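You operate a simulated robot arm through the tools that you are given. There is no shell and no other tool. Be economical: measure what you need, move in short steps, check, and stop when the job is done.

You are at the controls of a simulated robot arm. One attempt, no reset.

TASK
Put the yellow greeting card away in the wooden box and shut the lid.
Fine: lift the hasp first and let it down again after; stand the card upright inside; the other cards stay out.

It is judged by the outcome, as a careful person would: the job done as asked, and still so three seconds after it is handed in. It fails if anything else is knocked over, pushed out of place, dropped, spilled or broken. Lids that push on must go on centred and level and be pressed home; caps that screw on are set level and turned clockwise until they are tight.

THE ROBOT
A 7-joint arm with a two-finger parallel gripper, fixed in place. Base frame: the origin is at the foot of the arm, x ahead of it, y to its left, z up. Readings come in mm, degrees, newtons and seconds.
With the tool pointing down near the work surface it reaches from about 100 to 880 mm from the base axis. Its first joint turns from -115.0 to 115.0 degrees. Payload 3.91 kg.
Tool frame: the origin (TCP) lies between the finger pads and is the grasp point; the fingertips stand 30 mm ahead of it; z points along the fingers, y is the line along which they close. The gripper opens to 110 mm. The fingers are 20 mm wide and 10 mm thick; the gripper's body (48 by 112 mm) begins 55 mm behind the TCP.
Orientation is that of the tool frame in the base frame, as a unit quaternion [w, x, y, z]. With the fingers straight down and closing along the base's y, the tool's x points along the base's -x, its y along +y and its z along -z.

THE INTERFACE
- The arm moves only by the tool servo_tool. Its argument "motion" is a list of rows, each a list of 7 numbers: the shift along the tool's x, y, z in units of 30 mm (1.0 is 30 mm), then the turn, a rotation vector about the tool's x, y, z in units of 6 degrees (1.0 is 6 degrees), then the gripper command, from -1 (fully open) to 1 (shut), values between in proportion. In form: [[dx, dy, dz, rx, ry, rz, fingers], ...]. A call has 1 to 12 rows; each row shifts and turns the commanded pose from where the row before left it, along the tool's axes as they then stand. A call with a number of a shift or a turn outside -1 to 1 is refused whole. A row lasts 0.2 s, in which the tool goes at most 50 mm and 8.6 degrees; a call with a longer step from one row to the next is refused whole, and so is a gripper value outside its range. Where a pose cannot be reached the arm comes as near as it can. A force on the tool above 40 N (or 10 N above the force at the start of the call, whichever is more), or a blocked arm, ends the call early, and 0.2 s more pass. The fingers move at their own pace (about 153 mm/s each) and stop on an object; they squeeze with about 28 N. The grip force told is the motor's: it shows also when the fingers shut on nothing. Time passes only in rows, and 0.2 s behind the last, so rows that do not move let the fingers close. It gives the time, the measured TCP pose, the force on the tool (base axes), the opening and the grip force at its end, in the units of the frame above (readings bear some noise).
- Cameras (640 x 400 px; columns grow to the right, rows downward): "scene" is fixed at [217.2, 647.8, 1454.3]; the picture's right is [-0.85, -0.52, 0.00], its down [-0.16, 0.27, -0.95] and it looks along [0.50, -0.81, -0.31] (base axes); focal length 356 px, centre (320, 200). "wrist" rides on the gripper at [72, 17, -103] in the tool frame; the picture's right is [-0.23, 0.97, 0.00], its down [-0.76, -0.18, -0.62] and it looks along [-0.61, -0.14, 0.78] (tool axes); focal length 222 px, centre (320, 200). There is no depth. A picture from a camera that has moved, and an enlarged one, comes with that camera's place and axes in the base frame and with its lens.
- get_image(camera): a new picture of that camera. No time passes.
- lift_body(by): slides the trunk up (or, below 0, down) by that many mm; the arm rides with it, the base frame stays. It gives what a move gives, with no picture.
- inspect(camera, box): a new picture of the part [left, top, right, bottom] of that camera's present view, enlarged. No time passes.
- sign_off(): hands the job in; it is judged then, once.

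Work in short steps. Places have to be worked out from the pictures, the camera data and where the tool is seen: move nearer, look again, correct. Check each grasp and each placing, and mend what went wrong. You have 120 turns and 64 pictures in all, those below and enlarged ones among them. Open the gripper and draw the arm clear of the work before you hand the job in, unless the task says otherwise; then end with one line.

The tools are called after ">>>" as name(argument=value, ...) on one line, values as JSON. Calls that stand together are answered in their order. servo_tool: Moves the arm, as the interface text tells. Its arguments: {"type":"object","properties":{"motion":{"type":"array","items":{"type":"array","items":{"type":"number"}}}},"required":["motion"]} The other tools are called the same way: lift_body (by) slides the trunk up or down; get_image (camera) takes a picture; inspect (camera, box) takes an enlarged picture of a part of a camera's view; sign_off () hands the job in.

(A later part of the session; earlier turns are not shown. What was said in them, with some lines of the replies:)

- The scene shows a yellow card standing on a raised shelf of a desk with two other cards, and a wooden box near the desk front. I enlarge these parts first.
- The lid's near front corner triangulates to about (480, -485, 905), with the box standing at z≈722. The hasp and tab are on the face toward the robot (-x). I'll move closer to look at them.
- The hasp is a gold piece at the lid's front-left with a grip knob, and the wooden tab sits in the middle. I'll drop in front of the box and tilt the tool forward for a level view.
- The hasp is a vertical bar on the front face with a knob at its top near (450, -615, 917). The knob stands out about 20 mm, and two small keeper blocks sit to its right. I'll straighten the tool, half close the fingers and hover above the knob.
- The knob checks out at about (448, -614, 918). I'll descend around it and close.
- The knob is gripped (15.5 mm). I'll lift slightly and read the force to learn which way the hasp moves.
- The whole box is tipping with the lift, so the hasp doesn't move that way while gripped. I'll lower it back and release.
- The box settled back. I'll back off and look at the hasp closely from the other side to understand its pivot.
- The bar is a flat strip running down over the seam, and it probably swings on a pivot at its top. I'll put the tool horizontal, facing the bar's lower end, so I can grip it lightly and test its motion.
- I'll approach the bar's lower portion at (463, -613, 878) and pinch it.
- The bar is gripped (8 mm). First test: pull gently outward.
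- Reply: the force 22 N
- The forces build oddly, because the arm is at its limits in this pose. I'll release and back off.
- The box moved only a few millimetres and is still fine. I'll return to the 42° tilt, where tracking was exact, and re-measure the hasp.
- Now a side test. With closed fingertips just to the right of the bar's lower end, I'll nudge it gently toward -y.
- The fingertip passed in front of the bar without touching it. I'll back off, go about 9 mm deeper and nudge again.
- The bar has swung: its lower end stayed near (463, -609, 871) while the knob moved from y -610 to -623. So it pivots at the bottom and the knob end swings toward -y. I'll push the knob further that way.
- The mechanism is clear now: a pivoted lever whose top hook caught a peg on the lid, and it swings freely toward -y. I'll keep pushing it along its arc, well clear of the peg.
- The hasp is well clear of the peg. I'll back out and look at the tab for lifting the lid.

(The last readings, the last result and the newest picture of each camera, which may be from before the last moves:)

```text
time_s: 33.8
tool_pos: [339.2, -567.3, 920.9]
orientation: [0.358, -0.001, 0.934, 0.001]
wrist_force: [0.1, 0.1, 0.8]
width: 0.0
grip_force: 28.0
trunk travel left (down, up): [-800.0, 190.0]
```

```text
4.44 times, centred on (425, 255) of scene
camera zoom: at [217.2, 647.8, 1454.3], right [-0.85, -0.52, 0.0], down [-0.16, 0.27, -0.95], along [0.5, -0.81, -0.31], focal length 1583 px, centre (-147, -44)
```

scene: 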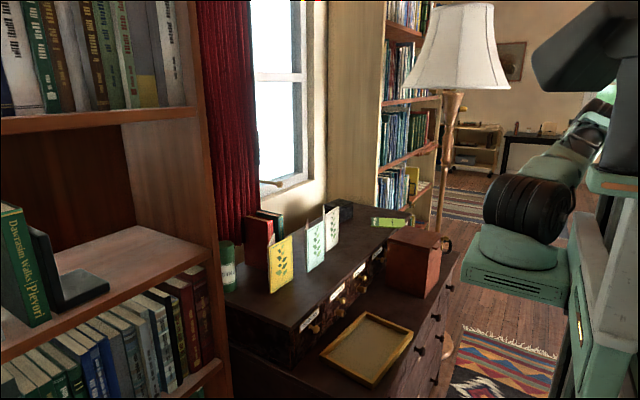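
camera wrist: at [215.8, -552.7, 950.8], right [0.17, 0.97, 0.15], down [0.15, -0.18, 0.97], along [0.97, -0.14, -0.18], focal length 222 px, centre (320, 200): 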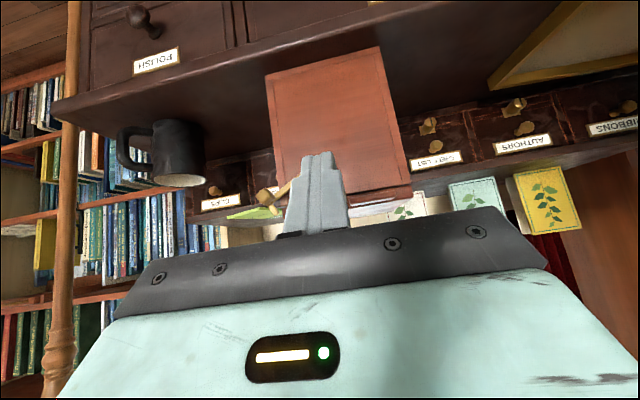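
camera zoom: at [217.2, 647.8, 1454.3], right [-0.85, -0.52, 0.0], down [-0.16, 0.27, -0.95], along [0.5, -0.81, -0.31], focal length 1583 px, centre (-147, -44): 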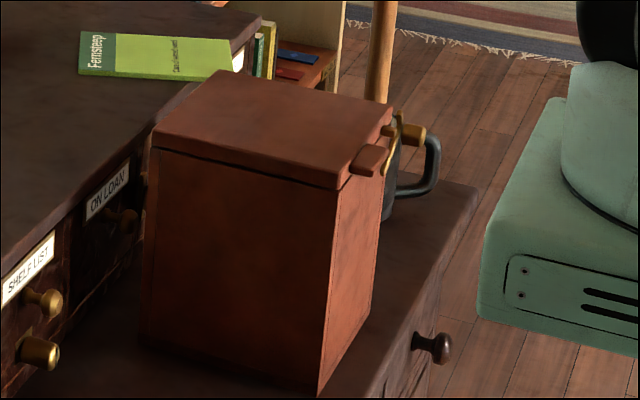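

The tab sits at about x 457–480, y -555…-505, z 907–920. I'll tilt the tool to 66° and bring the closed fingertips just under it.

>>> servo_tool(motion=[[0, 0.4, 0, 0, -1, 0, 1], [0, 0.4, 0, 0, -1, 0, 1], [0, 0.43, 0, 0, -1, 0, 1], [0, 0, 0, 0, -1, 0, 1], [0.2, 0, 0.64, 0, 0, 0, 1], [0, 0, 0.65, 0, 0, 0, 1], [-0.25, 0, 0.65, 0, 0, 0, 1], [-0.25, 0, 0.65, 0, 0, 0, 1], [-0.25, 0, 0.65, 0, 0, 0, 1]])

>>> inspect(camera="scene", box=[380, 210, 470, 300])

```text
time_s: 35.8
tool_pos: [434.4, -538.4, 898.6]
orientation: [0.544, -0.001, 0.839, 0.004]
wrist_force: [-1.3, 0.6, 0.0]
width: 0.2
grip_force: 27.9
out of reach, approached as far as the arm can: row 5
trunk travel left (down, up): [-800.0, 190.0]
```

```text
4.44 times, centred on (425, 255) of scene
camera zoom: at [217.2, 647.8, 1454.3], right [-0.85, -0.52, 0.0], down [-0.16, 0.27, -0.95], along [0.5, -0.81, -0.31], focal length 1583 px, centre (-147, -44)
```

zoom: 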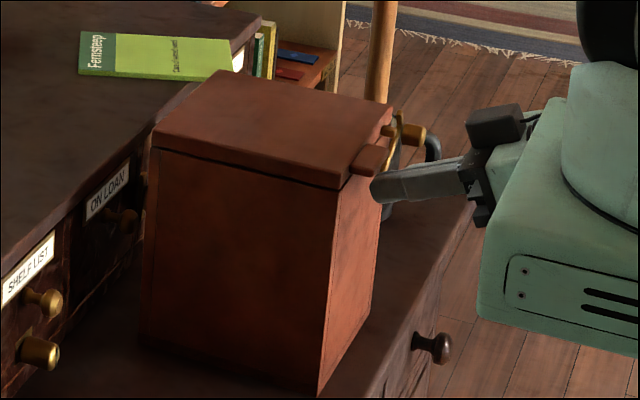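

The tip is under the tab. I'll lift gently along the arc and check.

>>> servo_tool(motion=[[-0.3, 0.1, -0.14, 0, 0, 0, 1], [-0.3, 0.1, -0.14, 0, 0, 0, 1], [-0.3, 0, -0.12, 0, 0, 0, 1], [-0.3, 0, -0.1, 0, 0, 0, 1], [-0.3, 0, -0.08, 0, 0, 0, 1], [-0.3, 0, -0.06, 0, 0, 0, 1]])

>>> inspect(camera="scene", box=[370, 190, 470, 290])

```text
time_s: 37.2
tool_pos: [438.9, -532.7, 956.6]
orientation: [0.544, 0.0, 0.839, 0.0]
wrist_force: [-2.0, 0.9, -0.2]
width: 0.0
grip_force: 28.0
out of reach, approached as far as the arm can: row 1
trunk travel left (down, up): [-800.0, 190.0]
```

```text
4.00 times, centred on (420, 240) of scene
camera zoom: at [217.2, 647.8, 1454.3], right [-0.85, -0.52, 0.0], down [-0.16, 0.27, -0.95], along [0.5, -0.81, -0.31], focal length 1424 px, centre (-80, 40)
```

zoom: 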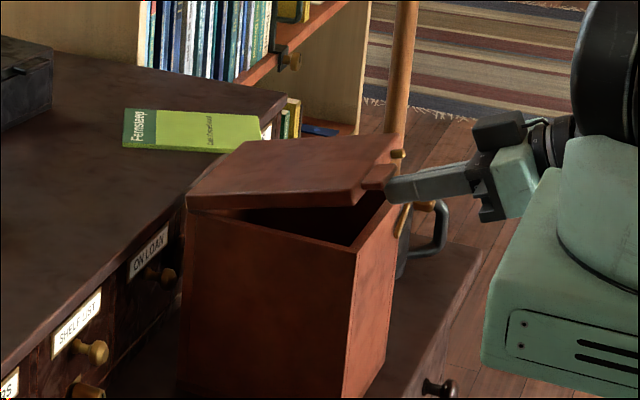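

The lid is opening nicely. I'll continue along the arc toward upright.

>>> servo_tool(motion=[[-0.54, 0, 0.05, 0, 0, 0, 1], [-0.54, 0, 0.05, 0, 0, 0, 1], [-0.54, 0, 0.05, 0, 0, 0, 1], [-0.54, 0, 0.05, 0, 0, 0, 1], [-0.405, 0, 0.23, 0, 0, 0, 1], [-0.405, 0, 0.23, 0, 0, 0, 1], [-0.405, 0, 0.23, 0, 0, 0, 1], [-0.405, 0, 0.23, 0, 0, 0, 1], [-0.28, 0, 0.38, 0, 0, 0, 1], [-0.28, 0, 0.38, 0, 0, 0, 1], [-0.28, 0, 0.38, 0, 0, 0, 1], [-0.28, 0, 0.38, 0, 0, 0, 1]])

>>> inspect(camera="scene", box=[350, 160, 470, 290])

```text
time_s: 39.8
tool_pos: [571.5, -531.3, 1056.6]
orientation: [0.544, 0.0, 0.839, 0.001]
wrist_force: [-0.6, -0.1, -0.1]
width: 0.0
grip_force: 27.8
trunk travel left (down, up): [-800.0, 190.0]
```

```text
3.08 times, centred on (410, 225) of scene
camera zoom: at [217.2, 647.8, 1454.3], right [-0.85, -0.52, 0.0], down [-0.16, 0.27, -0.95], along [0.5, -0.81, -0.31], focal length 1096 px, centre (43, 123)
```

zoom: 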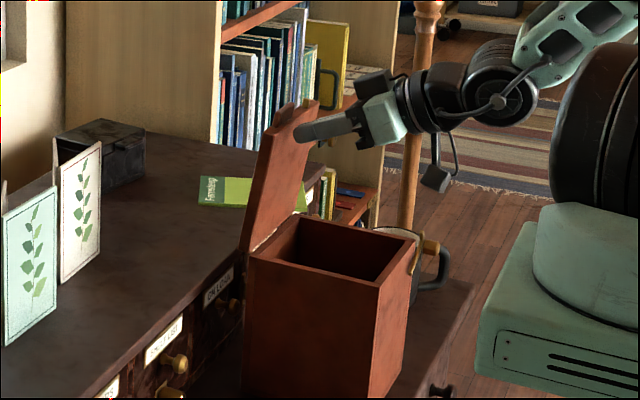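

The lid is near vertical. I'll push it further past upright until it rests.

>>> servo_tool(motion=[[-0.2, 0, 0.457, 0, 0, 0, 1], [-0.2, 0, 0.457, 0, 0, 0, 1], [-0.2, 0, 0.457, 0, 0, 0, 1], [-0.2, 0, 0.457, 0, 0, 0, 1]])

>>> inspect(camera="scene", box=[350, 160, 470, 290])

```text
time_s: 40.8
tool_pos: [630.7, -531.0, 1057.8]
orientation: [0.545, 0.001, 0.839, -0.001]
wrist_force: [0.3, -0.5, -1.2]
width: 0.3
grip_force: 28.1
trunk travel left (down, up): [-800.0, 190.0]
```

```text
3.08 times, centred on (410, 225) of scene
camera zoom: at [217.2, 647.8, 1454.3], right [-0.85, -0.52, 0.0], down [-0.16, 0.27, -0.95], along [0.5, -0.81, -0.31], focal length 1096 px, centre (43, 123)
```

zoom: 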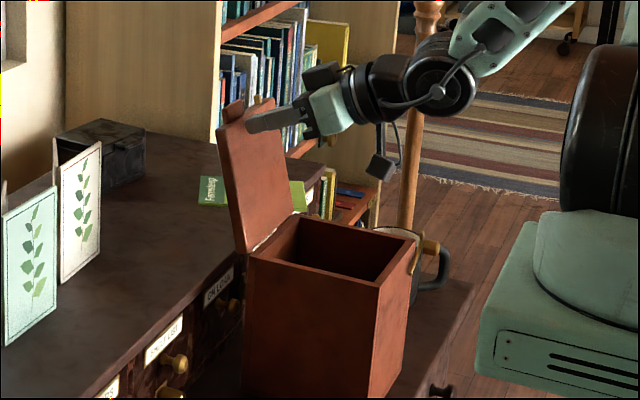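

The lid rests open past vertical by itself. I'll retract, straighten the tool over the box and look inside.

>>> servo_tool(motion=[[0.33, 0, -0.73, 0, 0, 0, 1], [0.33, 0, -0.73, 0, 0, 0, 1], [0.33, 0, -0.73, 0, 0, 0, 1], [0.33, 0, -0.73, 0, 0, 0, 1], [0.33, 0, -0.73, 0, 0, 0, 1], [0.33, 0, -0.73, 0, 0, 0, 1]])

>>> servo_tool(motion=[[0, 0, 0, 0, 1, 0, 1], [0, 0, 0, 0, 1, 0, 1], [0, 0, 0, 0, 1, 0, 1], [0, 0, 0, 0, 1, 0, 1], [0, 0, 0, 0, 1, 0, 1], [0, 0, 0, 0, 1, 0, 1], [0, 0, 0, 0, 1, 0, 1], [0, 0, 0, 0, 1, 0, 1], [0, 0, 0, 0, 1, 0, 1], [0, 0, 0, 0, 1, 0, 1], [0, 0, 0, 0, 1, 0, 1], [0, 0, -0.9, 0, 0, 0, 1]])

>>> get_image(camera="wrist")

```text
time_s: 42.2
tool_pos: [486.8, -531.8, 1057.8]
orientation: [0.545, 0.001, 0.839, 0.0]
wrist_force: [0.2, 0.3, 0.0]
width: 0.0
grip_force: 28.1
trunk travel left (down, up): [-800.0, 190.0]
```

```text
time_s: 44.8
tool_pos: [486.6, -532.2, 1083.4]
orientation: [0.0, 0.0, 1.0, -0.001]
wrist_force: [-0.4, 0.2, -0.2]
width: 0.2
grip_force: 28.0
trunk travel left (down, up): [-800.0, 190.0]
```

```text
17 pictures are left
camera wrist: at [414.9, -516.7, 1188.4], right [0.23, 0.97, 0.0], down [0.76, -0.18, 0.62], along [0.61, -0.14, -0.78], focal length 222 px, centre (320, 200)
```

wrist: 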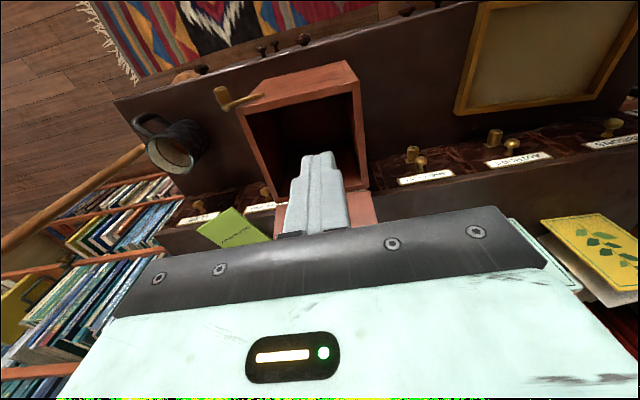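

The box interior spans roughly x 492–625 and y -623…-497. From two views, the card's front panel lies in the plane x≈817, y -156…-47, z 870–1014, with the V opening toward -y. I'll travel to it.

>>> servo_tool(motion=[[0, 1, -0.2, 0, 0, 0, 0.5], [0, 1, -0.2, 0, 0, 0, 0.5], [0, 1, -0.2, 0, 0, 0, 0.5], [0, 1, -0.2, 0, 0, 0, 0.5], [0, 1, -0.2, 0, 0, 0, 0.5], [0, 1, -0.2, 0, 0, 0, 0.5], [0, 1, -0.2, 0, 0, 0, 0.5], [0, 1, -0.2, 0, 0, 0, 0.5], [0, 1, -0.2, 0, 0, 0, 0.5], [0, 1, -0.2, 0, 0, 0, 0.5], [0, 1, 0, 0, 0, 0, 0.5], [0, 1, 0, 0, 0, 0, 0.5]])

>>> servo_tool(motion=[[-1, 0.4, 0, 0, 0, 0, 0.56], [-1, 0.4, 0, 0, 0, 0, 0.56], [-1, 0.4, 0, 0, 0, 0, 0.56], [-1, 0.4, 0, 0, 0, 0, 0.56], [-1, 0, 0, 0, 0, 0, 0.56], [0, 0, 0, 0, 0, 1, 0.56], [0, 0, 0, 0, 0, 1, 0.56], [0, 0, 0, 0, 0, 1, 0.56], [0, 0, 0, 0, 0, 1, 0.56], [0, 0, 0, 0, 0, 1, 0.56], [0, 0, 0, 0, 0, 1, 0.56], [0, 0, 0, 0, 0, 1, 0.56]])

>>> servo_tool(motion=[[0, 0, 0, 0, 0, 1, 0.56], [0, 0, 0, 0, 0, 1, 0.56], [0, 0, 0, 0, 0, 1, 0.56], [0, 0, 0, 0, 0, 1, 0.56], [0, 0, 0, 0, 0, 1, 0.56], [0, 0, 0, 0, 0, 1, 0.56], [0, 0, 0, 0, 0, 1, 0.56], [0, 0, 0, 0, 0, 1, 0.56]])

>>> get_image(camera="wrist")

```text
time_s: 47.4
tool_pos: [486.0, -172.8, 1145.4]
orientation: [-0.001, 0.0, 1.0, 0.001]
wrist_force: [0.0, -0.5, 0.1]
width: 27.5
grip_force: 0.0
trunk travel left (down, up): [-800.0, 190.0]
```

```text
time_s: 50.0
tool_pos: [635.9, -123.4, 1144.3]
orientation: [0.001, 0.359, 0.933, 0.0]
wrist_force: [1.0, -0.6, 0.7]
width: 24.3
grip_force: 0.0
trunk travel left (down, up): [-800.0, 190.0]
```

```text
time_s: 51.8
tool_pos: [637.9, -125.5, 1145.3]
orientation: [0.0, 0.708, 0.706, 0.0]
wrist_force: [0.5, -0.6, 0.4]
width: 24.4
grip_force: 0.0
trunk travel left (down, up): [-800.0, 190.0]
```

```text
16 pictures are left
camera wrist: at [653.4, -53.5, 1249.0], right [0.97, -0.23, 0.0], down [-0.18, -0.76, 0.62], along [-0.14, -0.61, -0.78], focal length 222 px, centre (320, 200)
```

wrist: 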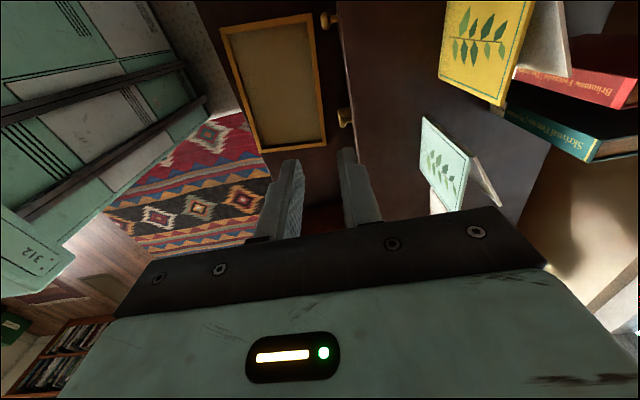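

The card's front panel top free corner is at about (818, -160) and the back panel's is at (871, -147), both at z≈1014. I'll move above the front panel, so the fingers straddle only that panel, and verify.

>>> servo_tool(motion=[[0, 0.87, 0, 0, 0, 0, 0.56], [0, 0.87, 0, 0, 0, 0, 0.56], [0, 0.87, 0, 0, 0, 0, 0.56], [0, 0.87, 0, 0, 0, 0, 0.56], [0, 0.87, 0, 0, 0, 0, 0.56], [0, 0.87, 0, 0, 0, 0, 0.56], [0.1, 0.87, 0, 0, 0, 0.4, 0.56], [0, 0, 0.9, 0, 0, 0, 0.56], [0, 0, 0.9, 0, 0, 0, 0.56]])

>>> get_image(camera="wrist")

```text
time_s: 53.8
tool_pos: [819.7, -122.2, 1090.8]
orientation: [0.0, 0.722, 0.691, 0.0]
wrist_force: [-1.5, -0.5, 0.6]
width: 24.4
grip_force: 0.1
trunk travel left (down, up): [-800.0, 190.0]
```

```text
15 pictures are left
camera wrist: at [839.6, -51.3, 1195.2], right [0.96, -0.27, 0.0], down [-0.21, -0.75, 0.62], along [-0.17, -0.6, -0.78], focal length 222 px, centre (320, 200)
```

wrist: 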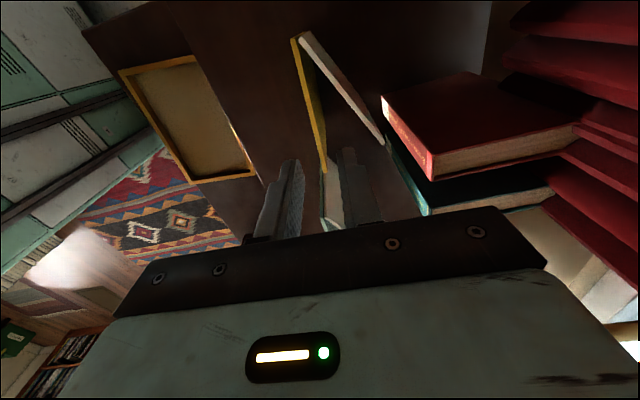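

The V is clearly seen, with the front panel at x≈817 at my y. I'll fine-adjust, descend to z≈1002 and close.

>>> servo_tool(motion=[[0, -0.08, 0.6, 0, 0, 0.2, 0.56], [0, 0, 0.6, 0, 0, 0, 0.56], [0, 0, 0.6, 0, 0, 0, 0.56], [0, 0, 0.6, 0, 0, 0, 0.56], [0, 0, 0.55, 0, 0, 0, 0.56], [0, 0, 0, 0, 0, 0, 0.56]])

>>> get_image(camera="wrist")

```text
time_s: 55.2
tool_pos: [817.9, -121.3, 1002.5]
orientation: [0.0, 0.729, 0.684, 0.001]
wrist_force: [0.5, 0.2, -0.2]
width: 24.3
grip_force: 0.0
trunk travel left (down, up): [-800.0, 190.0]
```

```text
14 pictures are left
camera wrist: at [838.4, -51.0, 1106.7], right [0.96, -0.29, 0.0], down [-0.23, -0.75, 0.62], along [-0.18, -0.6, -0.78], focal length 222 px, centre (320, 200)
```

wrist: 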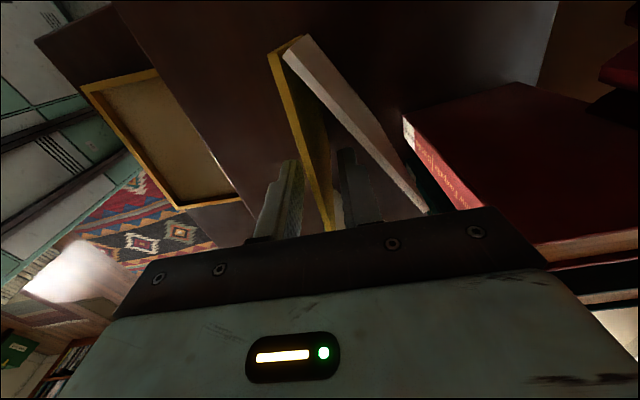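

One finger is outside and the other inside the V, straddling the front panel as intended. I'll close and lift a little.

>>> servo_tool(motion=[[0, 0, 0, 0, 0, 0, 0.8], [0, 0, 0, 0, 0, 0, 1], [0, 0, 0, 0, 0, 0, 1], [0, 0, -0.3, 0, 0, 0, 1], [0, 0, -0.5, 0, 0, 0, 1], [0, 0, -0.8, 0, 0, 0, 1]])

>>> get_image(camera="scene")

```text
time_s: 56.6
tool_pos: [817.9, -121.0, 1048.9]
orientation: [-0.001, 0.729, 0.684, 0.0]
wrist_force: [-0.1, 0.0, -0.3]
width: 3.0
grip_force: 27.6
trunk travel left (down, up): [-800.0, 190.0]
```

```text
13 pictures are left
```

scene: 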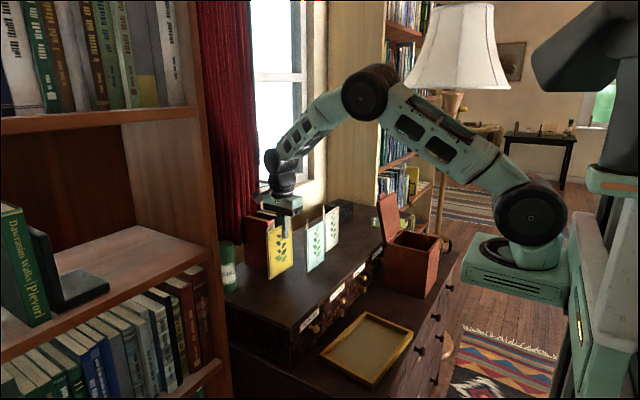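

The card is held and clear. I'll raise it, pull it back to x≈532, then carry it toward the box.

>>> servo_tool(motion=[[0, 0, -0.9, 0, 0, 0, 1], [0, 0, -0.9, 0, 0, 0, 1], [-0.063, -0.952, 0, 0, 0, 0, 1], [-0.063, -0.952, 0, 0, 0, 0, 1], [-0.063, -0.952, 0, 0, 0, 0, 1], [-0.063, -0.952, 0, 0, 0, 0, 1], [-0.063, -0.952, 0, 0, 0, 0, 1], [-0.063, -0.952, 0, 0, 0, 0, 1], [-0.063, -0.952, 0, 0, 0, 0, 1], [-0.063, -0.952, 0, 0, 0, 0, 1], [-0.063, -0.952, 0, 0, 0, 0, 1], [-0.063, -0.952, 0, 0, 0, 0, 1]])

>>> servo_tool(motion=[[-0.94, 0.062, 0, 0, 0, 0, 1], [-0.94, 0.062, 0, 0, 0, 0, 1], [-0.94, 0.062, 0, 0, 0, 0, 1], [-0.94, 0.062, 0, 0, 0, 0, 1], [-0.94, 0.062, 0, 0, 0, 0, 1], [-0.94, 0.062, 0, 0, 0, 0, 1], [-0.94, 0.062, 0, 0, 0, 0, 1], [-0.94, 0.062, 0, 0, 0, 0, 1], [-0.94, 0.062, 0, 0, 0, 0, 1], [-0.94, 0.062, 0, 0, 0, 0, 1], [-0.94, 0.062, 0, 0, 0, 0, 1], [-0.94, 0.062, 0, 0, 0, 0, 1]])

>>> servo_tool(motion=[[-0.94, 0.062, 0, 0, 0, 0, 1], [-0.94, 0.062, 0, 0, 0, 0, 1], [-0.94, 0.062, 0, 0, 0, 0, 1], [-0.94, 0.062, 0, 0, 0, 0, 1]])

>>> get_image(camera="wrist")

>>> inspect(camera="scene", box=[340, 140, 480, 300])

```text
time_s: 59.2
tool_pos: [530.6, -121.1, 1103.7]
orientation: [0.0, 0.729, 0.685, 0.0]
wrist_force: [-0.4, -1.1, -0.5]
width: 2.6
grip_force: 28.3
trunk travel left (down, up): [-800.0, 190.0]
```

```text
time_s: 61.8
tool_pos: [532.0, -460.5, 1103.5]
orientation: [0.0, 0.729, 0.684, 0.001]
wrist_force: [-0.1, -0.2, 0.0]
width: 2.5
grip_force: 28.1
trunk travel left (down, up): [-800.0, 190.0]
```

```text
time_s: 62.8
tool_pos: [532.2, -574.2, 1104.1]
orientation: [0.0, 0.728, 0.686, 0.001]
wrist_force: [-0.1, 0.6, -0.2]
width: 2.6
grip_force: 28.2
trunk travel left (down, up): [-800.0, 190.0]
```

```text
12 pictures are left
camera wrist: at [553.0, -504.6, 1208.4], right [0.96, -0.29, 0.0], down [-0.22, -0.75, 0.62], along [-0.18, -0.6, -0.78], focal length 222 px, centre (320, 200)
```

wrist: 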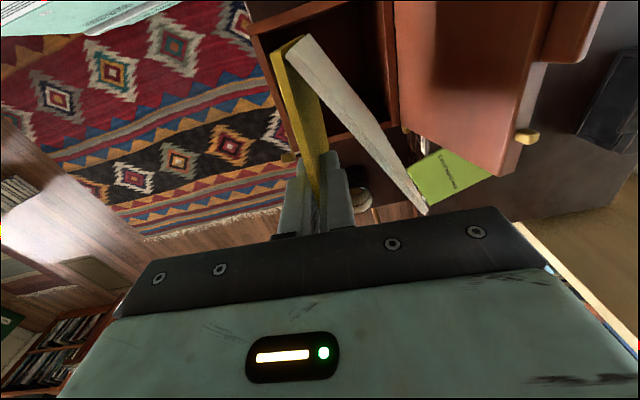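

```text
2.50 times, centred on (410, 220) of scene
camera zoom: at [217.2, 647.8, 1454.3], right [-0.85, -0.52, 0.0], down [-0.16, 0.27, -0.95], along [0.5, -0.81, -0.31], focal length 890 px, centre (95, 150)
```

zoom: 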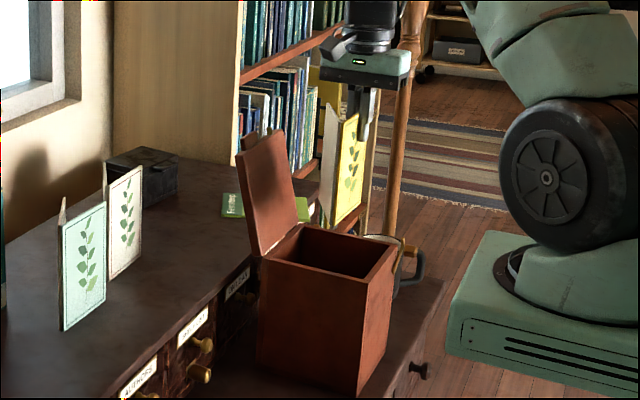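

Card extents (x 528–588, y -613…-505) lie inside the opening (x 489–619, y -626…-498). I'll shift slightly, lower the card until its bottom just enters, and check.

>>> servo_tool(motion=[[-0.1, -0.1, 0.5, 0, 0, 0, 1], [0, 0, 0.8, 0, 0, 0, 1], [0, 0, 0.8, 0, 0, 0, 1], [0, 0, 0.7, 0, 0, 0, 1]])

>>> inspect(camera="scene", box=[360, 170, 460, 290])

```text
time_s: 63.8
tool_pos: [529.6, -577.6, 1019.7]
orientation: [-0.001, 0.729, 0.685, 0.001]
wrist_force: [0.0, 0.2, 0.2]
width: 2.8
grip_force: 28.0
trunk travel left (down, up): [-800.0, 190.0]
```

```text
3.33 times, centred on (410, 230) of scene
camera zoom: at [217.2, 647.8, 1454.3], right [-0.85, -0.52, 0.0], down [-0.16, 0.27, -0.95], along [0.5, -0.81, -0.31], focal length 1187 px, centre (20, 100)
```

zoom: 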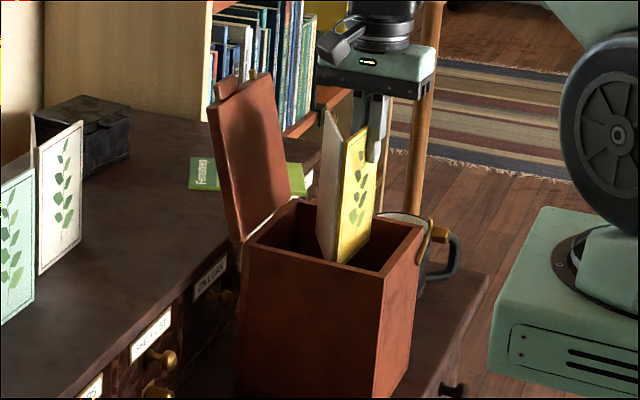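

The card enters cleanly. I'll lower it toward the floor of the box, slowly at the end.

>>> servo_tool(motion=[[0, 0, 0.8, 0, 0, 0, 1], [0, 0, 0.8, 0, 0, 0, 1], [0, 0, 0.8, 0, 0, 0, 1], [0, 0, 0.8, 0, 0, 0, 1], [0, 0, 0.8, 0, 0, 0, 1], [0, 0, 0.3, 0, 0, 0, 1], [0, 0, 0.2, 0, 0, 0, 1], [0, 0, 0.1, 0, 0, 0, 1]])

```text
time_s: 65.6
tool_pos: [530.6, -577.3, 880.7]
orientation: [0.0, 0.729, 0.684, 0.0]
wrist_force: [0.5, -0.1, 0.1]
width: 2.5
grip_force: 28.0
trunk travel left (down, up): [-800.0, 190.0]
```

>>> servo_tool(motion=[[0, 0, 0.1, 0, 0, 0, 1], [0, 0, 0.1, 0, 0, 0, 1], [0, 0, 0.1, 0, 0, 0, 1], [0, 0, 0.1, 0, 0, 0, 1]])

```text
time_s: 66.6
tool_pos: [528.0, -577.1, 868.7]
orientation: [-0.002, 0.729, 0.685, 0.0]
wrist_force: [-0.3, 0.2, 0.0]
width: 3.1
grip_force: 28.1
trunk travel left (down, up): [-800.0, 190.0]
```

>>> servo_tool(motion=[[0, 0, 0.1, 0, 0, 0, 1], [0, 0, 0.1, 0, 0, 0, 1]])

>>> inspect(camera="scene", box=[370, 190, 450, 280])

```text
time_s: 67.2
tool_pos: [529.3, -577.8, 866.8]
orientation: [0.001, 0.728, 0.685, 0.0]
wrist_force: [-3.1, 4.1, 24.7]
width: 3.3
grip_force: 28.3
trunk travel left (down, up): [-800.0, 190.0]
```

```text
4.44 times, centred on (410, 235) of scene
camera zoom: at [217.2, 647.8, 1454.3], right [-0.85, -0.52, 0.0], down [-0.16, 0.27, -0.95], along [0.5, -0.81, -0.31], focal length 1583 px, centre (-80, 44)
```

zoom: 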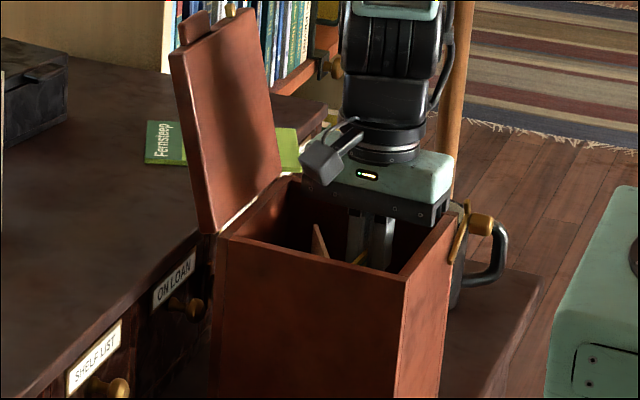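

The card touched the floor (bottom ≈734, force 25 N). I'll release with a small opening and lift straight out.

>>> servo_tool(motion=[[0, 0, -0.05, 0, 0, 0, 1], [0, 0, 0, 0, 0, 0, 0.75], [0, 0, 0, 0, 0, 0, 0.75], [0, 0, -0.3, 0, 0, 0, 0.75], [0, 0, -0.6, 0, 0, 0, 0.75], [0, 0, -0.9, 0, 0, 0, 0.75], [0, 0, -0.9, 0, 0, 0, 0.75], [0, 0, -0.9, 0, 0, 0, 0.75], [0, 0, -0.9, 0, 0, 0, 0.75], [0, 0, -0.9, 0, 0, 0, 0.75], [0, 0, -0.9, 0, 0, 0, 0.75]])

>>> get_image(camera="wrist")

```text
time_s: 69.6
tool_pos: [528.7, -577.2, 1055.1]
orientation: [-0.001, 0.729, 0.684, 0.0]
wrist_force: [-0.4, 0.2, 0.4]
width: 13.5
grip_force: 0.0
trunk travel left (down, up): [-800.0, 190.0]
```

```text
8 pictures are left
camera wrist: at [550.3, -507.4, 1158.6], right [0.96, -0.29, 0.0], down [-0.23, -0.75, 0.62], along [-0.18, -0.6, -0.78], focal length 222 px, centre (320, 200)
```

wrist: 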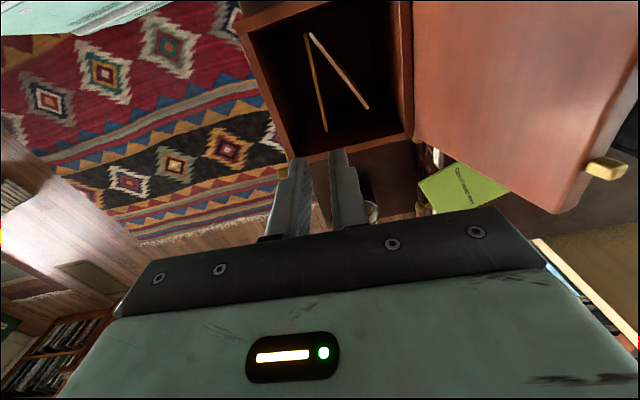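

The card stands upright in the box. To close the lid under control I'll grip its tab by its sides, so I'm raising the tool and turning it to close along y.

>>> servo_tool(motion=[[0, 0, -1, 0, 0, 0, 0.75], [0, 0, -1, 0, 0, 0, 0.4], [0, 0, -1, 0, 0, -1, 0], [0, 0, 0, 0, 0, -1, -0.5], [0, 0, 0, 0, 0, -1, -0.5], [0, 0, 0, 0, 0, -1, -0.5], [0, 0, 0, 0, 0, -1, -0.5], [0, 0, 0, 0, 0, -1, -0.5], [0, 0, 0, 0, 0, -1, -0.5], [0, 0, 0, 0, 0, -1, -0.5], [0, 0, 0, 0, 0, -1, -0.5], [0, 0, 0, 0, 0, -1, -0.5]])

>>> servo_tool(motion=[[0, 0, 0, 0, 0, -1, -0.5], [0, 0, 0, 0, 0, -1, -0.5], [0, 0, 0, 0, 0, -1, -0.5], [0, 0, 0, 0, 0, -1, -0.5], [0, 0, 0, 0, 0, -1, -0.5], [0, 0, 0, 0, 0, -0.6, -0.5], [-1, 0.5, 0, 0, 0, 0, -0.5], [-1, 0.5, 0, 0, 0, 0, -0.5], [-1, 0.5, 0, 0, 0, 0, -0.5]])

>>> get_image(camera="wrist")

```text
time_s: 72.2
tool_pos: [529.4, -576.9, 1144.3]
orientation: [-0.001, 0.288, 0.958, 0.0]
wrist_force: [0.0, 0.8, 0.3]
width: 82.4
grip_force: 0.0
trunk travel left (down, up): [-800.0, 190.0]
```

```text
time_s: 74.2
tool_pos: [619.1, -531.5, 1143.9]
orientation: [0.0, 0.001, 1.0, 0.0]
wrist_force: [-0.5, -0.6, 0.3]
width: 82.4
grip_force: 0.1
trunk travel left (down, up): [-800.0, 190.0]
```

```text
7 pictures are left
camera wrist: at [546.5, -516.5, 1248.3], right [0.23, 0.97, 0.0], down [0.76, -0.18, 0.62], along [0.61, -0.14, -0.78], focal length 222 px, centre (320, 200)
```

wrist: 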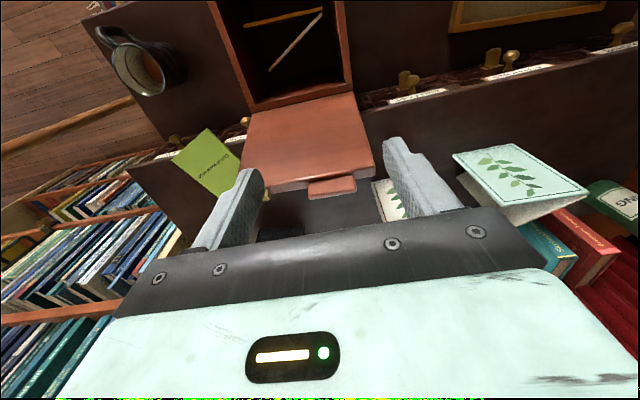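

The lid leans about 14° past vertical, with the tab centre near (682, -534, 1061) and 50 mm wide. I'll lower the open fingers around it and close.

>>> servo_tool(motion=[[-0.7, -0.08, 0, 0, 0, 0, -0.5], [-0.7, 0, 0, 0, 0, 0, -0.5], [-0.67, 0, 0, 0, 0, 0, -0.5], [0, 0, 0.7, 0, 0, 0, -0.5], [0, 0, 0.7, 0, 0, 0, -0.5], [0, 0, 0.5, 0, 0, 0, -0.5], [0, 0, 0, 0, 0, 0, 0], [0, 0, 0, 0, 0, 0, 0.5], [0, 0, 0, 0, 0, 0, 0.5]])

>>> inspect(camera="wrist", box=[220, 100, 420, 240])

```text
time_s: 76.2
tool_pos: [681.8, -534.8, 1086.0]
orientation: [0.0, 0.001, 1.0, 0.001]
wrist_force: [0.5, 1.7, 0.9]
width: 49.7
grip_force: 27.7
trunk travel left (down, up): [-800.0, 190.0]
```

```text
2.86 times, centred on (320, 170) of wrist
camera zoom: at [609.1, -518.4, 1191.2], right [0.23, 0.97, 0.0], down [0.76, -0.18, 0.62], along [0.61, -0.14, -0.78], focal length 635 px, centre (320, 286)
```

zoom: 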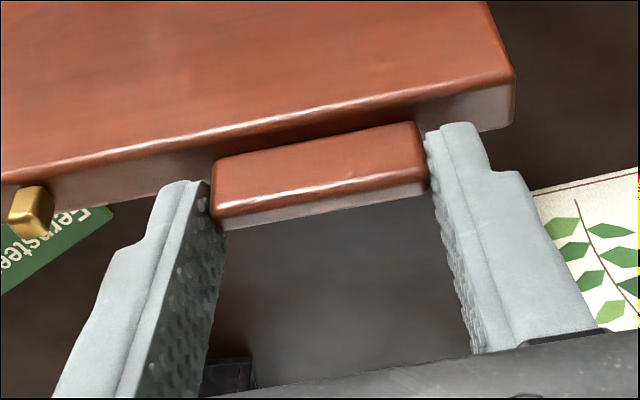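

The tab is gripped at its sides (49.7 mm). I'll swing the lid forward along its arc in stages, watching the force.

>>> servo_tool(motion=[[0.46, 0, -0.11, 0, -0.445, 0, 0.5], [0.46, 0, -0.11, 0, -0.445, 0, 0.5], [0.46, 0, -0.11, 0, -0.445, 0, 0.5]])

```text
time_s: 77.0
tool_pos: [639.9, -532.9, 1094.9]
orientation: [0.069, 0.0, 0.998, 0.0]
wrist_force: [0.3, 5.1, 0.6]
width: 49.8
grip_force: 28.4
trunk travel left (down, up): [-800.0, 190.0]
```

>>> servo_tool(motion=[[0.526, 0, -0.043, 0, -0.483, 0, 0.5], [0.526, 0, -0.043, 0, -0.483, 0, 0.5], [0.526, 0, -0.043, 0, -0.483, 0, 0.5]])

```text
time_s: 77.8
tool_pos: [591.4, -533.5, 1089.8]
orientation: [0.145, 0.0, 0.989, 0.0]
wrist_force: [-1.3, 7.4, 10.2]
width: 49.8
grip_force: 27.5
trunk travel left (down, up): [-800.0, 190.0]
```

>>> servo_tool(motion=[[0.5, 0.03, -0.1, 0, -0.478, 0, 0.5], [0.516, 0.03, -0.033, 0, -0.478, 0, 0.5], [0.516, 0, -0.033, 0, -0.478, 0, 0.5]])

```text
time_s: 78.6
tool_pos: [547.3, -532.3, 1078.5]
orientation: [0.22, 0.0, 0.976, 0.001]
wrist_force: [2.9, -1.8, -0.3]
width: 49.9
grip_force: 27.7
trunk travel left (down, up): [-800.0, 190.0]
```

>>> servo_tool(motion=[[0.548, 0, 0.03, 0, -0.48, 0, 0.5], [0.548, 0, 0.04, 0, -0.48, 0, 0.5], [0.548, 0, 0.06, 0, -0.48, 0, 0.5]])

```text
time_s: 79.4
tool_pos: [505.2, -534.3, 1052.6]
orientation: [0.292, 0.0, 0.956, -0.001]
wrist_force: [-4.9, -1.2, 7.6]
width: 49.7
grip_force: 28.0
trunk travel left (down, up): [-800.0, 190.0]
```

>>> servo_tool(motion=[[0.538, 0, 0.06, 0, -0.48, 0, 0.5], [0.538, 0, 0.1, 0, -0.48, 0, 0.5], [0.538, 0, 0.12, 0, -0.48, 0, 0.5]])

```text
time_s: 80.2
tool_pos: [470.9, -532.9, 1015.8]
orientation: [0.364, 0.001, 0.931, -0.001]
wrist_force: [-6.4, -2.2, 9.1]
width: 49.7
grip_force: 28.4
trunk travel left (down, up): [-800.0, 190.0]
```

>>> inspect(camera="scene", box=[370, 190, 470, 290])

```text
4.00 times, centred on (420, 240) of scene
camera zoom: at [217.2, 647.8, 1454.3], right [-0.85, -0.52, 0.0], down [-0.16, 0.27, -0.95], along [0.5, -0.81, -0.31], focal length 1424 px, centre (-80, 40)
```

zoom: 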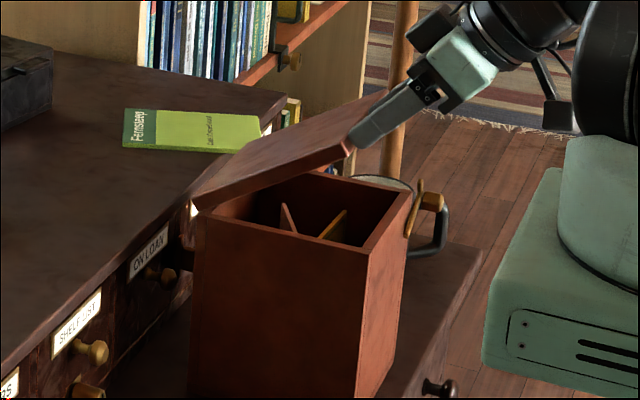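

The lid is following well at about 30° open and the card is still standing inside. I'll continue down.

>>> servo_tool(motion=[[0.549, 0, 0.12, 0, -0.483, 0, 0.5], [0.549, 0, 0.136, 0, -0.483, 0, 0.5], [0.549, 0, 0.15, 0, -0.483, 0, 0.5]])

```text
time_s: 81.0
tool_pos: [446.0, -531.9, 973.2]
orientation: [0.432, 0.002, 0.902, 0.001]
wrist_force: [-5.7, -5.8, 3.2]
width: 50.0
grip_force: 27.9
trunk travel left (down, up): [-800.0, 190.0]
```

>>> servo_tool(motion=[[0.42, 0, 0.14, 0, -0.42, 0, 0.5], [0.42, 0, 0.163, 0, -0.42, 0, 0.5], [0.42, 0, 0.18, 0, -0.42, 0, 0.5]])

>>> inspect(camera="scene", box=[370, 190, 470, 290])

```text
time_s: 81.8
tool_pos: [435.5, -531.7, 935.5]
orientation: [0.492, 0.0, 0.871, 0.001]
wrist_force: [-5.8, -2.0, 3.9]
width: 49.8
grip_force: 28.5
trunk travel left (down, up): [-800.0, 190.0]
```

```text
4.00 times, centred on (420, 240) of scene
camera zoom: at [217.2, 647.8, 1454.3], right [-0.85, -0.52, 0.0], down [-0.16, 0.27, -0.95], along [0.5, -0.81, -0.31], focal length 1424 px, centre (-80, 40)
```

zoom: 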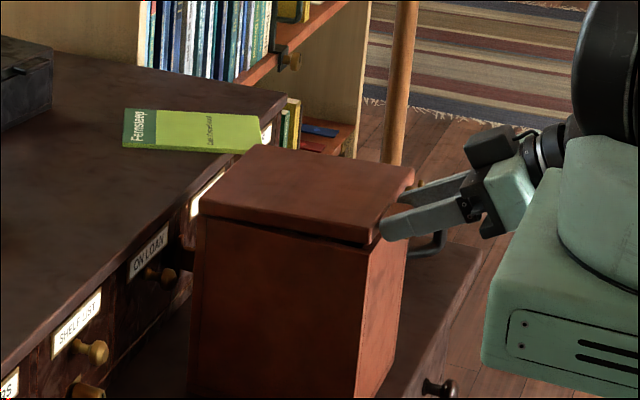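

Almost closed. I'll lower a few more millimetres until it seats.

>>> servo_tool(motion=[[0.086, 0, 0.05, 0, 0, 0, 0.5], [0.086, 0, 0.05, 0, 0, 0, 0.5], [0.086, 0, 0.05, 0, 0, 0, 0.5]])

```text
time_s: 82.6
tool_pos: [434.4, -532.8, 926.0]
orientation: [0.492, 0.001, 0.871, -0.001]
wrist_force: [-12.4, 0.2, 12.8]
width: 49.8
grip_force: 27.9
trunk travel left (down, up): [-800.0, 190.0]
```

The lid is seated (contact force building). I'll open and withdraw, then look at the front.

>>> servo_tool(motion=[[0, 0, 0, 0, 0, 0, -0.3], [0, 0, 0, 0, 0, 0, -0.3], [0.2, 0, -0.6, 0, 0, 0, -0.3], [0.2, 0, -0.9, 0, 0, 0, -0.3], [0, 0, -0.9, 0, 0.7, 0, 0], [0, -1, 0, 0, 0.7, 0, 1], [0, -1, 0, 0, 0.7, 0, 1], [0, 0, 0, 0, 0.7, 0, 1]])

>>> get_image(camera="wrist")

```text
time_s: 84.4
tool_pos: [367.6, -593.1, 953.3]
orientation: [0.358, 0.0, 0.934, 0.0]
wrist_force: [-0.3, 0.0, 0.2]
width: 0.0
grip_force: 28.1
trunk travel left (down, up): [-800.0, 190.0]
```

```text
3 pictures are left
camera wrist: at [244.3, -577.3, 982.3], right [0.17, 0.97, 0.15], down [0.15, -0.18, 0.97], along [0.97, -0.14, -0.18], focal length 222 px, centre (320, 200)
```

wrist: 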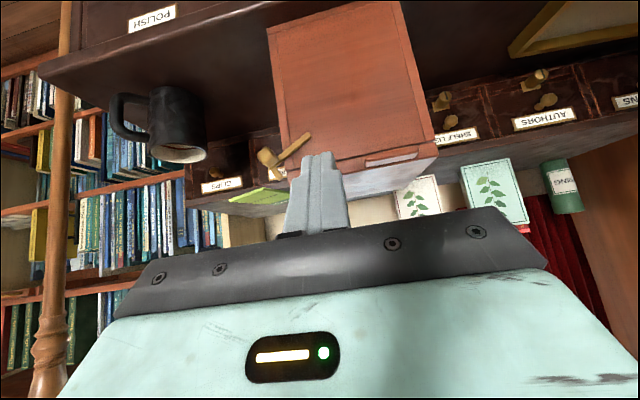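

The lid is closed; the hasp hangs at about 63° with its knob near (443, -652, 893) and its pivot at (458, -610, 872). I'll place the closed fingertips on the -y side of the knob.

>>> servo_tool(motion=[[0.23, -0.81, 0.254, 0, 0, 0, 1], [0.23, -0.81, 0.254, 0, 0, 0, 1], [0.23, -0.81, 0.254, 0, 0, 0, 1], [0.23, -0.81, 0.254, 0, 0, 0, 1], [-0.656, 0, 0.59, 0, 0, 0, 1], [-0.656, 0, 0.59, 0, 0, 0, 1]])

```text
time_s: 85.8
tool_pos: [420.2, -690.0, 912.0]
orientation: [0.358, 0.0, 0.934, 0.001]
wrist_force: [0.7, -1.3, 0.9]
width: 0.1
grip_force: 27.6
trunk travel left (down, up): [-800.0, 190.0]
```

Positioned without contact. Now I'll push the knob toward +y along its arc.

>>> servo_tool(motion=[[-0.09, 0.31, -0.1, 0, 0, 0, 1], [-0.09, 0.31, -0.1, 0, 0, 0, 1], [-0.09, 0.31, -0.1, 0, 0, 0, 1], [-0.178, 0.317, -0.198, 0, 0, 0, 1], [-0.09, 0.383, -0.1, 0, 0, 0, 1]])

>>> inspect(camera="scene", box=[410, 210, 470, 265])

```text
time_s: 87.0
tool_pos: [420.5, -642.6, 936.6]
orientation: [0.358, 0.0, 0.934, 0.0]
wrist_force: [-5.0, -5.6, 8.2]
width: 0.2
grip_force: 28.4
trunk travel left (down, up): [-800.0, 190.0]
```

```text
7.27 times, centred on (440, 238) of scene
camera zoom: at [217.2, 647.8, 1454.3], right [-0.85, -0.52, 0.0], down [-0.16, 0.27, -0.95], along [0.5, -0.81, -0.31], focal length 2590 px, centre (-553, -73)
```

zoom: 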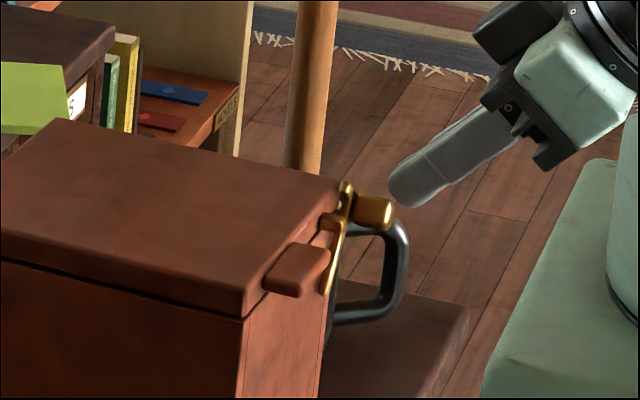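

The fingertip rode up in front of the knob, which sits at x≈454, deeper than I assumed. I'll back off, go about 12 mm deeper and push again from the side.

>>> servo_tool(motion=[[0.495, 0, -0.446, 0, 0, 0, 1], [0, -0.9, 0, 0, 0, 0, 1], [-0.25, 0, 0.54, 0, 0, 0, 1], [-0.25, 0, 0.54, 0, 0, 0, 1]])

>>> servo_tool(motion=[[-0.045, 0.238, -0.05, 0, 0, 0, 1], [-0.045, 0.238, -0.05, 0, 0, 0, 1], [-0.045, 0.238, -0.05, 0, 0, 0, 1], [-0.045, 0.238, -0.05, 0, 0, 0, 1]])

```text
time_s: 88.0
tool_pos: [432.8, -668.8, 921.5]
orientation: [0.359, 0.0, 0.933, 0.0]
wrist_force: [-0.2, 0.6, -0.6]
width: 0.2
grip_force: 28.0
trunk travel left (down, up): [-800.0, 190.0]
```

```text
time_s: 89.0
tool_pos: [434.1, -638.5, 929.7]
orientation: [0.36, 0.0, 0.933, 0.002]
wrist_force: [0.4, -0.2, 0.5]
width: 0.0
grip_force: 28.2
trunk travel left (down, up): [-800.0, 190.0]
```

>>> servo_tool(motion=[[-0.02, 0.12, -0.025, 0, 0, 0, 1], [-0.02, 0.12, -0.025, 0, 0, 0, 1], [0, 0.08, 0, 0, 0, 0, 1]])

```text
time_s: 89.8
tool_pos: [432.9, -629.5, 931.0]
orientation: [0.359, -0.001, 0.933, 0.001]
wrist_force: [-0.2, -1.0, 0.2]
width: 0.0
grip_force: 28.1
trunk travel left (down, up): [-800.0, 190.0]
```

>>> servo_tool(motion=[[0, 0.08, 0, 0, 0, 0, 1], [0, 0.08, 0, 0, 0, 0, 1]])

```text
time_s: 90.4
tool_pos: [432.7, -624.5, 932.2]
orientation: [0.358, 0.001, 0.934, 0.001]
wrist_force: [-0.7, 0.5, 0.4]
width: 0.0
grip_force: 28.1
trunk travel left (down, up): [-800.0, 190.0]
```

>>> inspect(camera="scene", box=[415, 215, 465, 265])

```text
8.00 times, centred on (440, 240) of scene
camera zoom: at [217.2, 647.8, 1454.3], right [-0.85, -0.52, 0.0], down [-0.16, 0.27, -0.95], along [0.5, -0.81, -0.31], focal length 2849 px, centre (-640, -120)
```

zoom: 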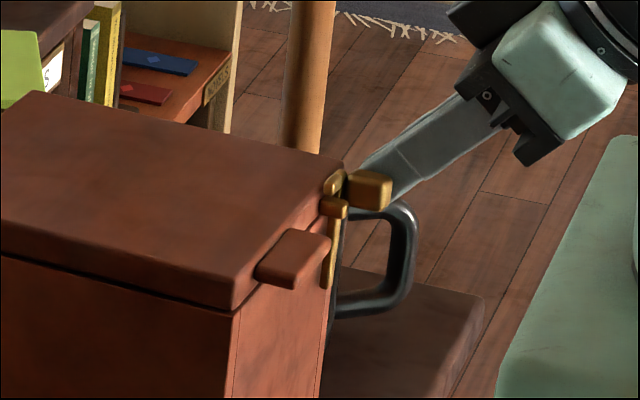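

The hook is almost fully over the peg, about 1–2 mm short. I'll push gently until it seats.

>>> servo_tool(motion=[[0, 0.05, 0, 0, 0, 0, 1], [0, 0.05, 0, 0, 0, 0, 1]])

```text
time_s: 91.0
tool_pos: [433.2, -621.5, 931.1]
orientation: [0.358, 0.0, 0.934, 0.0]
wrist_force: [0.6, -0.6, 0.4]
width: 0.0
grip_force: 28.0
trunk travel left (down, up): [-800.0, 190.0]
```

>>> servo_tool(motion=[[0, 0.05, 0, 0, 0, 0, 1], [0, 0.05, 0, 0, 0, 0, 1]])

```text
time_s: 91.6
tool_pos: [433.5, -620.7, 930.5]
orientation: [0.358, 0.0, 0.934, 0.0]
wrist_force: [-2.4, -6.6, -0.1]
width: 0.0
grip_force: 28.2
trunk travel left (down, up): [-800.0, 190.0]
```

The resisting force (6.6 N) shows the hasp has hit its stop. I'll back away sideways, then clear of the work.

>>> servo_tool(motion=[[0, -0.4, 0, 0, 0, 0, 1], [0.5, 0, -0.45, 0, 0, 0, 1], [0.7, 0, -0.65, 0, 0, 0, 1], [0.7, 0, -0.65, 0, 0, 0, 1], [0, 0, -1, 0, 0, 0, 0], [0, 0, -1, 0, 0, 0, -1], [0, 0, -1, 0, 0, 0, -1], [0, 0, -1, 0, 0, 0, -1], [0, 0, 0, 0, 0, 0, -1]])

>>> inspect(camera="scene", box=[240, 190, 480, 310])

```text
time_s: 93.6
tool_pos: [275.5, -631.2, 1020.8]
orientation: [0.36, -0.001, 0.933, 0.001]
wrist_force: [0.4, 0.6, 0.4]
width: 110.1
grip_force: 0.1
trunk travel left (down, up): [-800.0, 190.0]
```

```text
2.67 times, centred on (360, 250) of scene
camera zoom: at [217.2, 647.8, 1454.3], right [-0.85, -0.52, 0.0], down [-0.16, 0.27, -0.95], along [0.5, -0.81, -0.31], focal length 950 px, centre (213, 67)
```

zoom: 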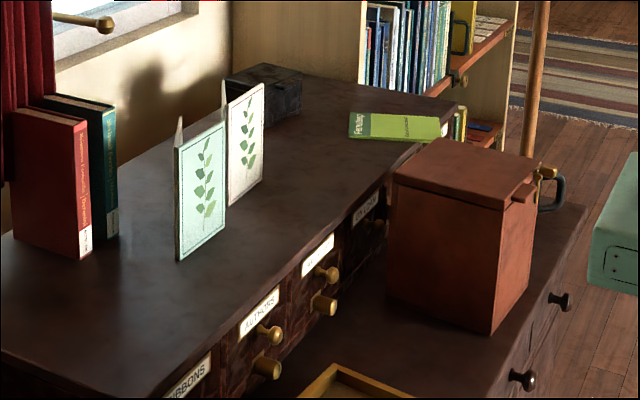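

The lid is shut, the hasp is upright over its peg, and the other cards and items are as they were. The arm is clear with the gripper open, so I'm handing in.

>>> sign_off()

```text
The job is handed in.
```

The yellow card is standing upright in the wooden box, the lid is shut and the hasp is back over its peg; the other cards were not touched, but the box slid slightly on the desk (about 10 mm at most) while I worked the hasp and lid.
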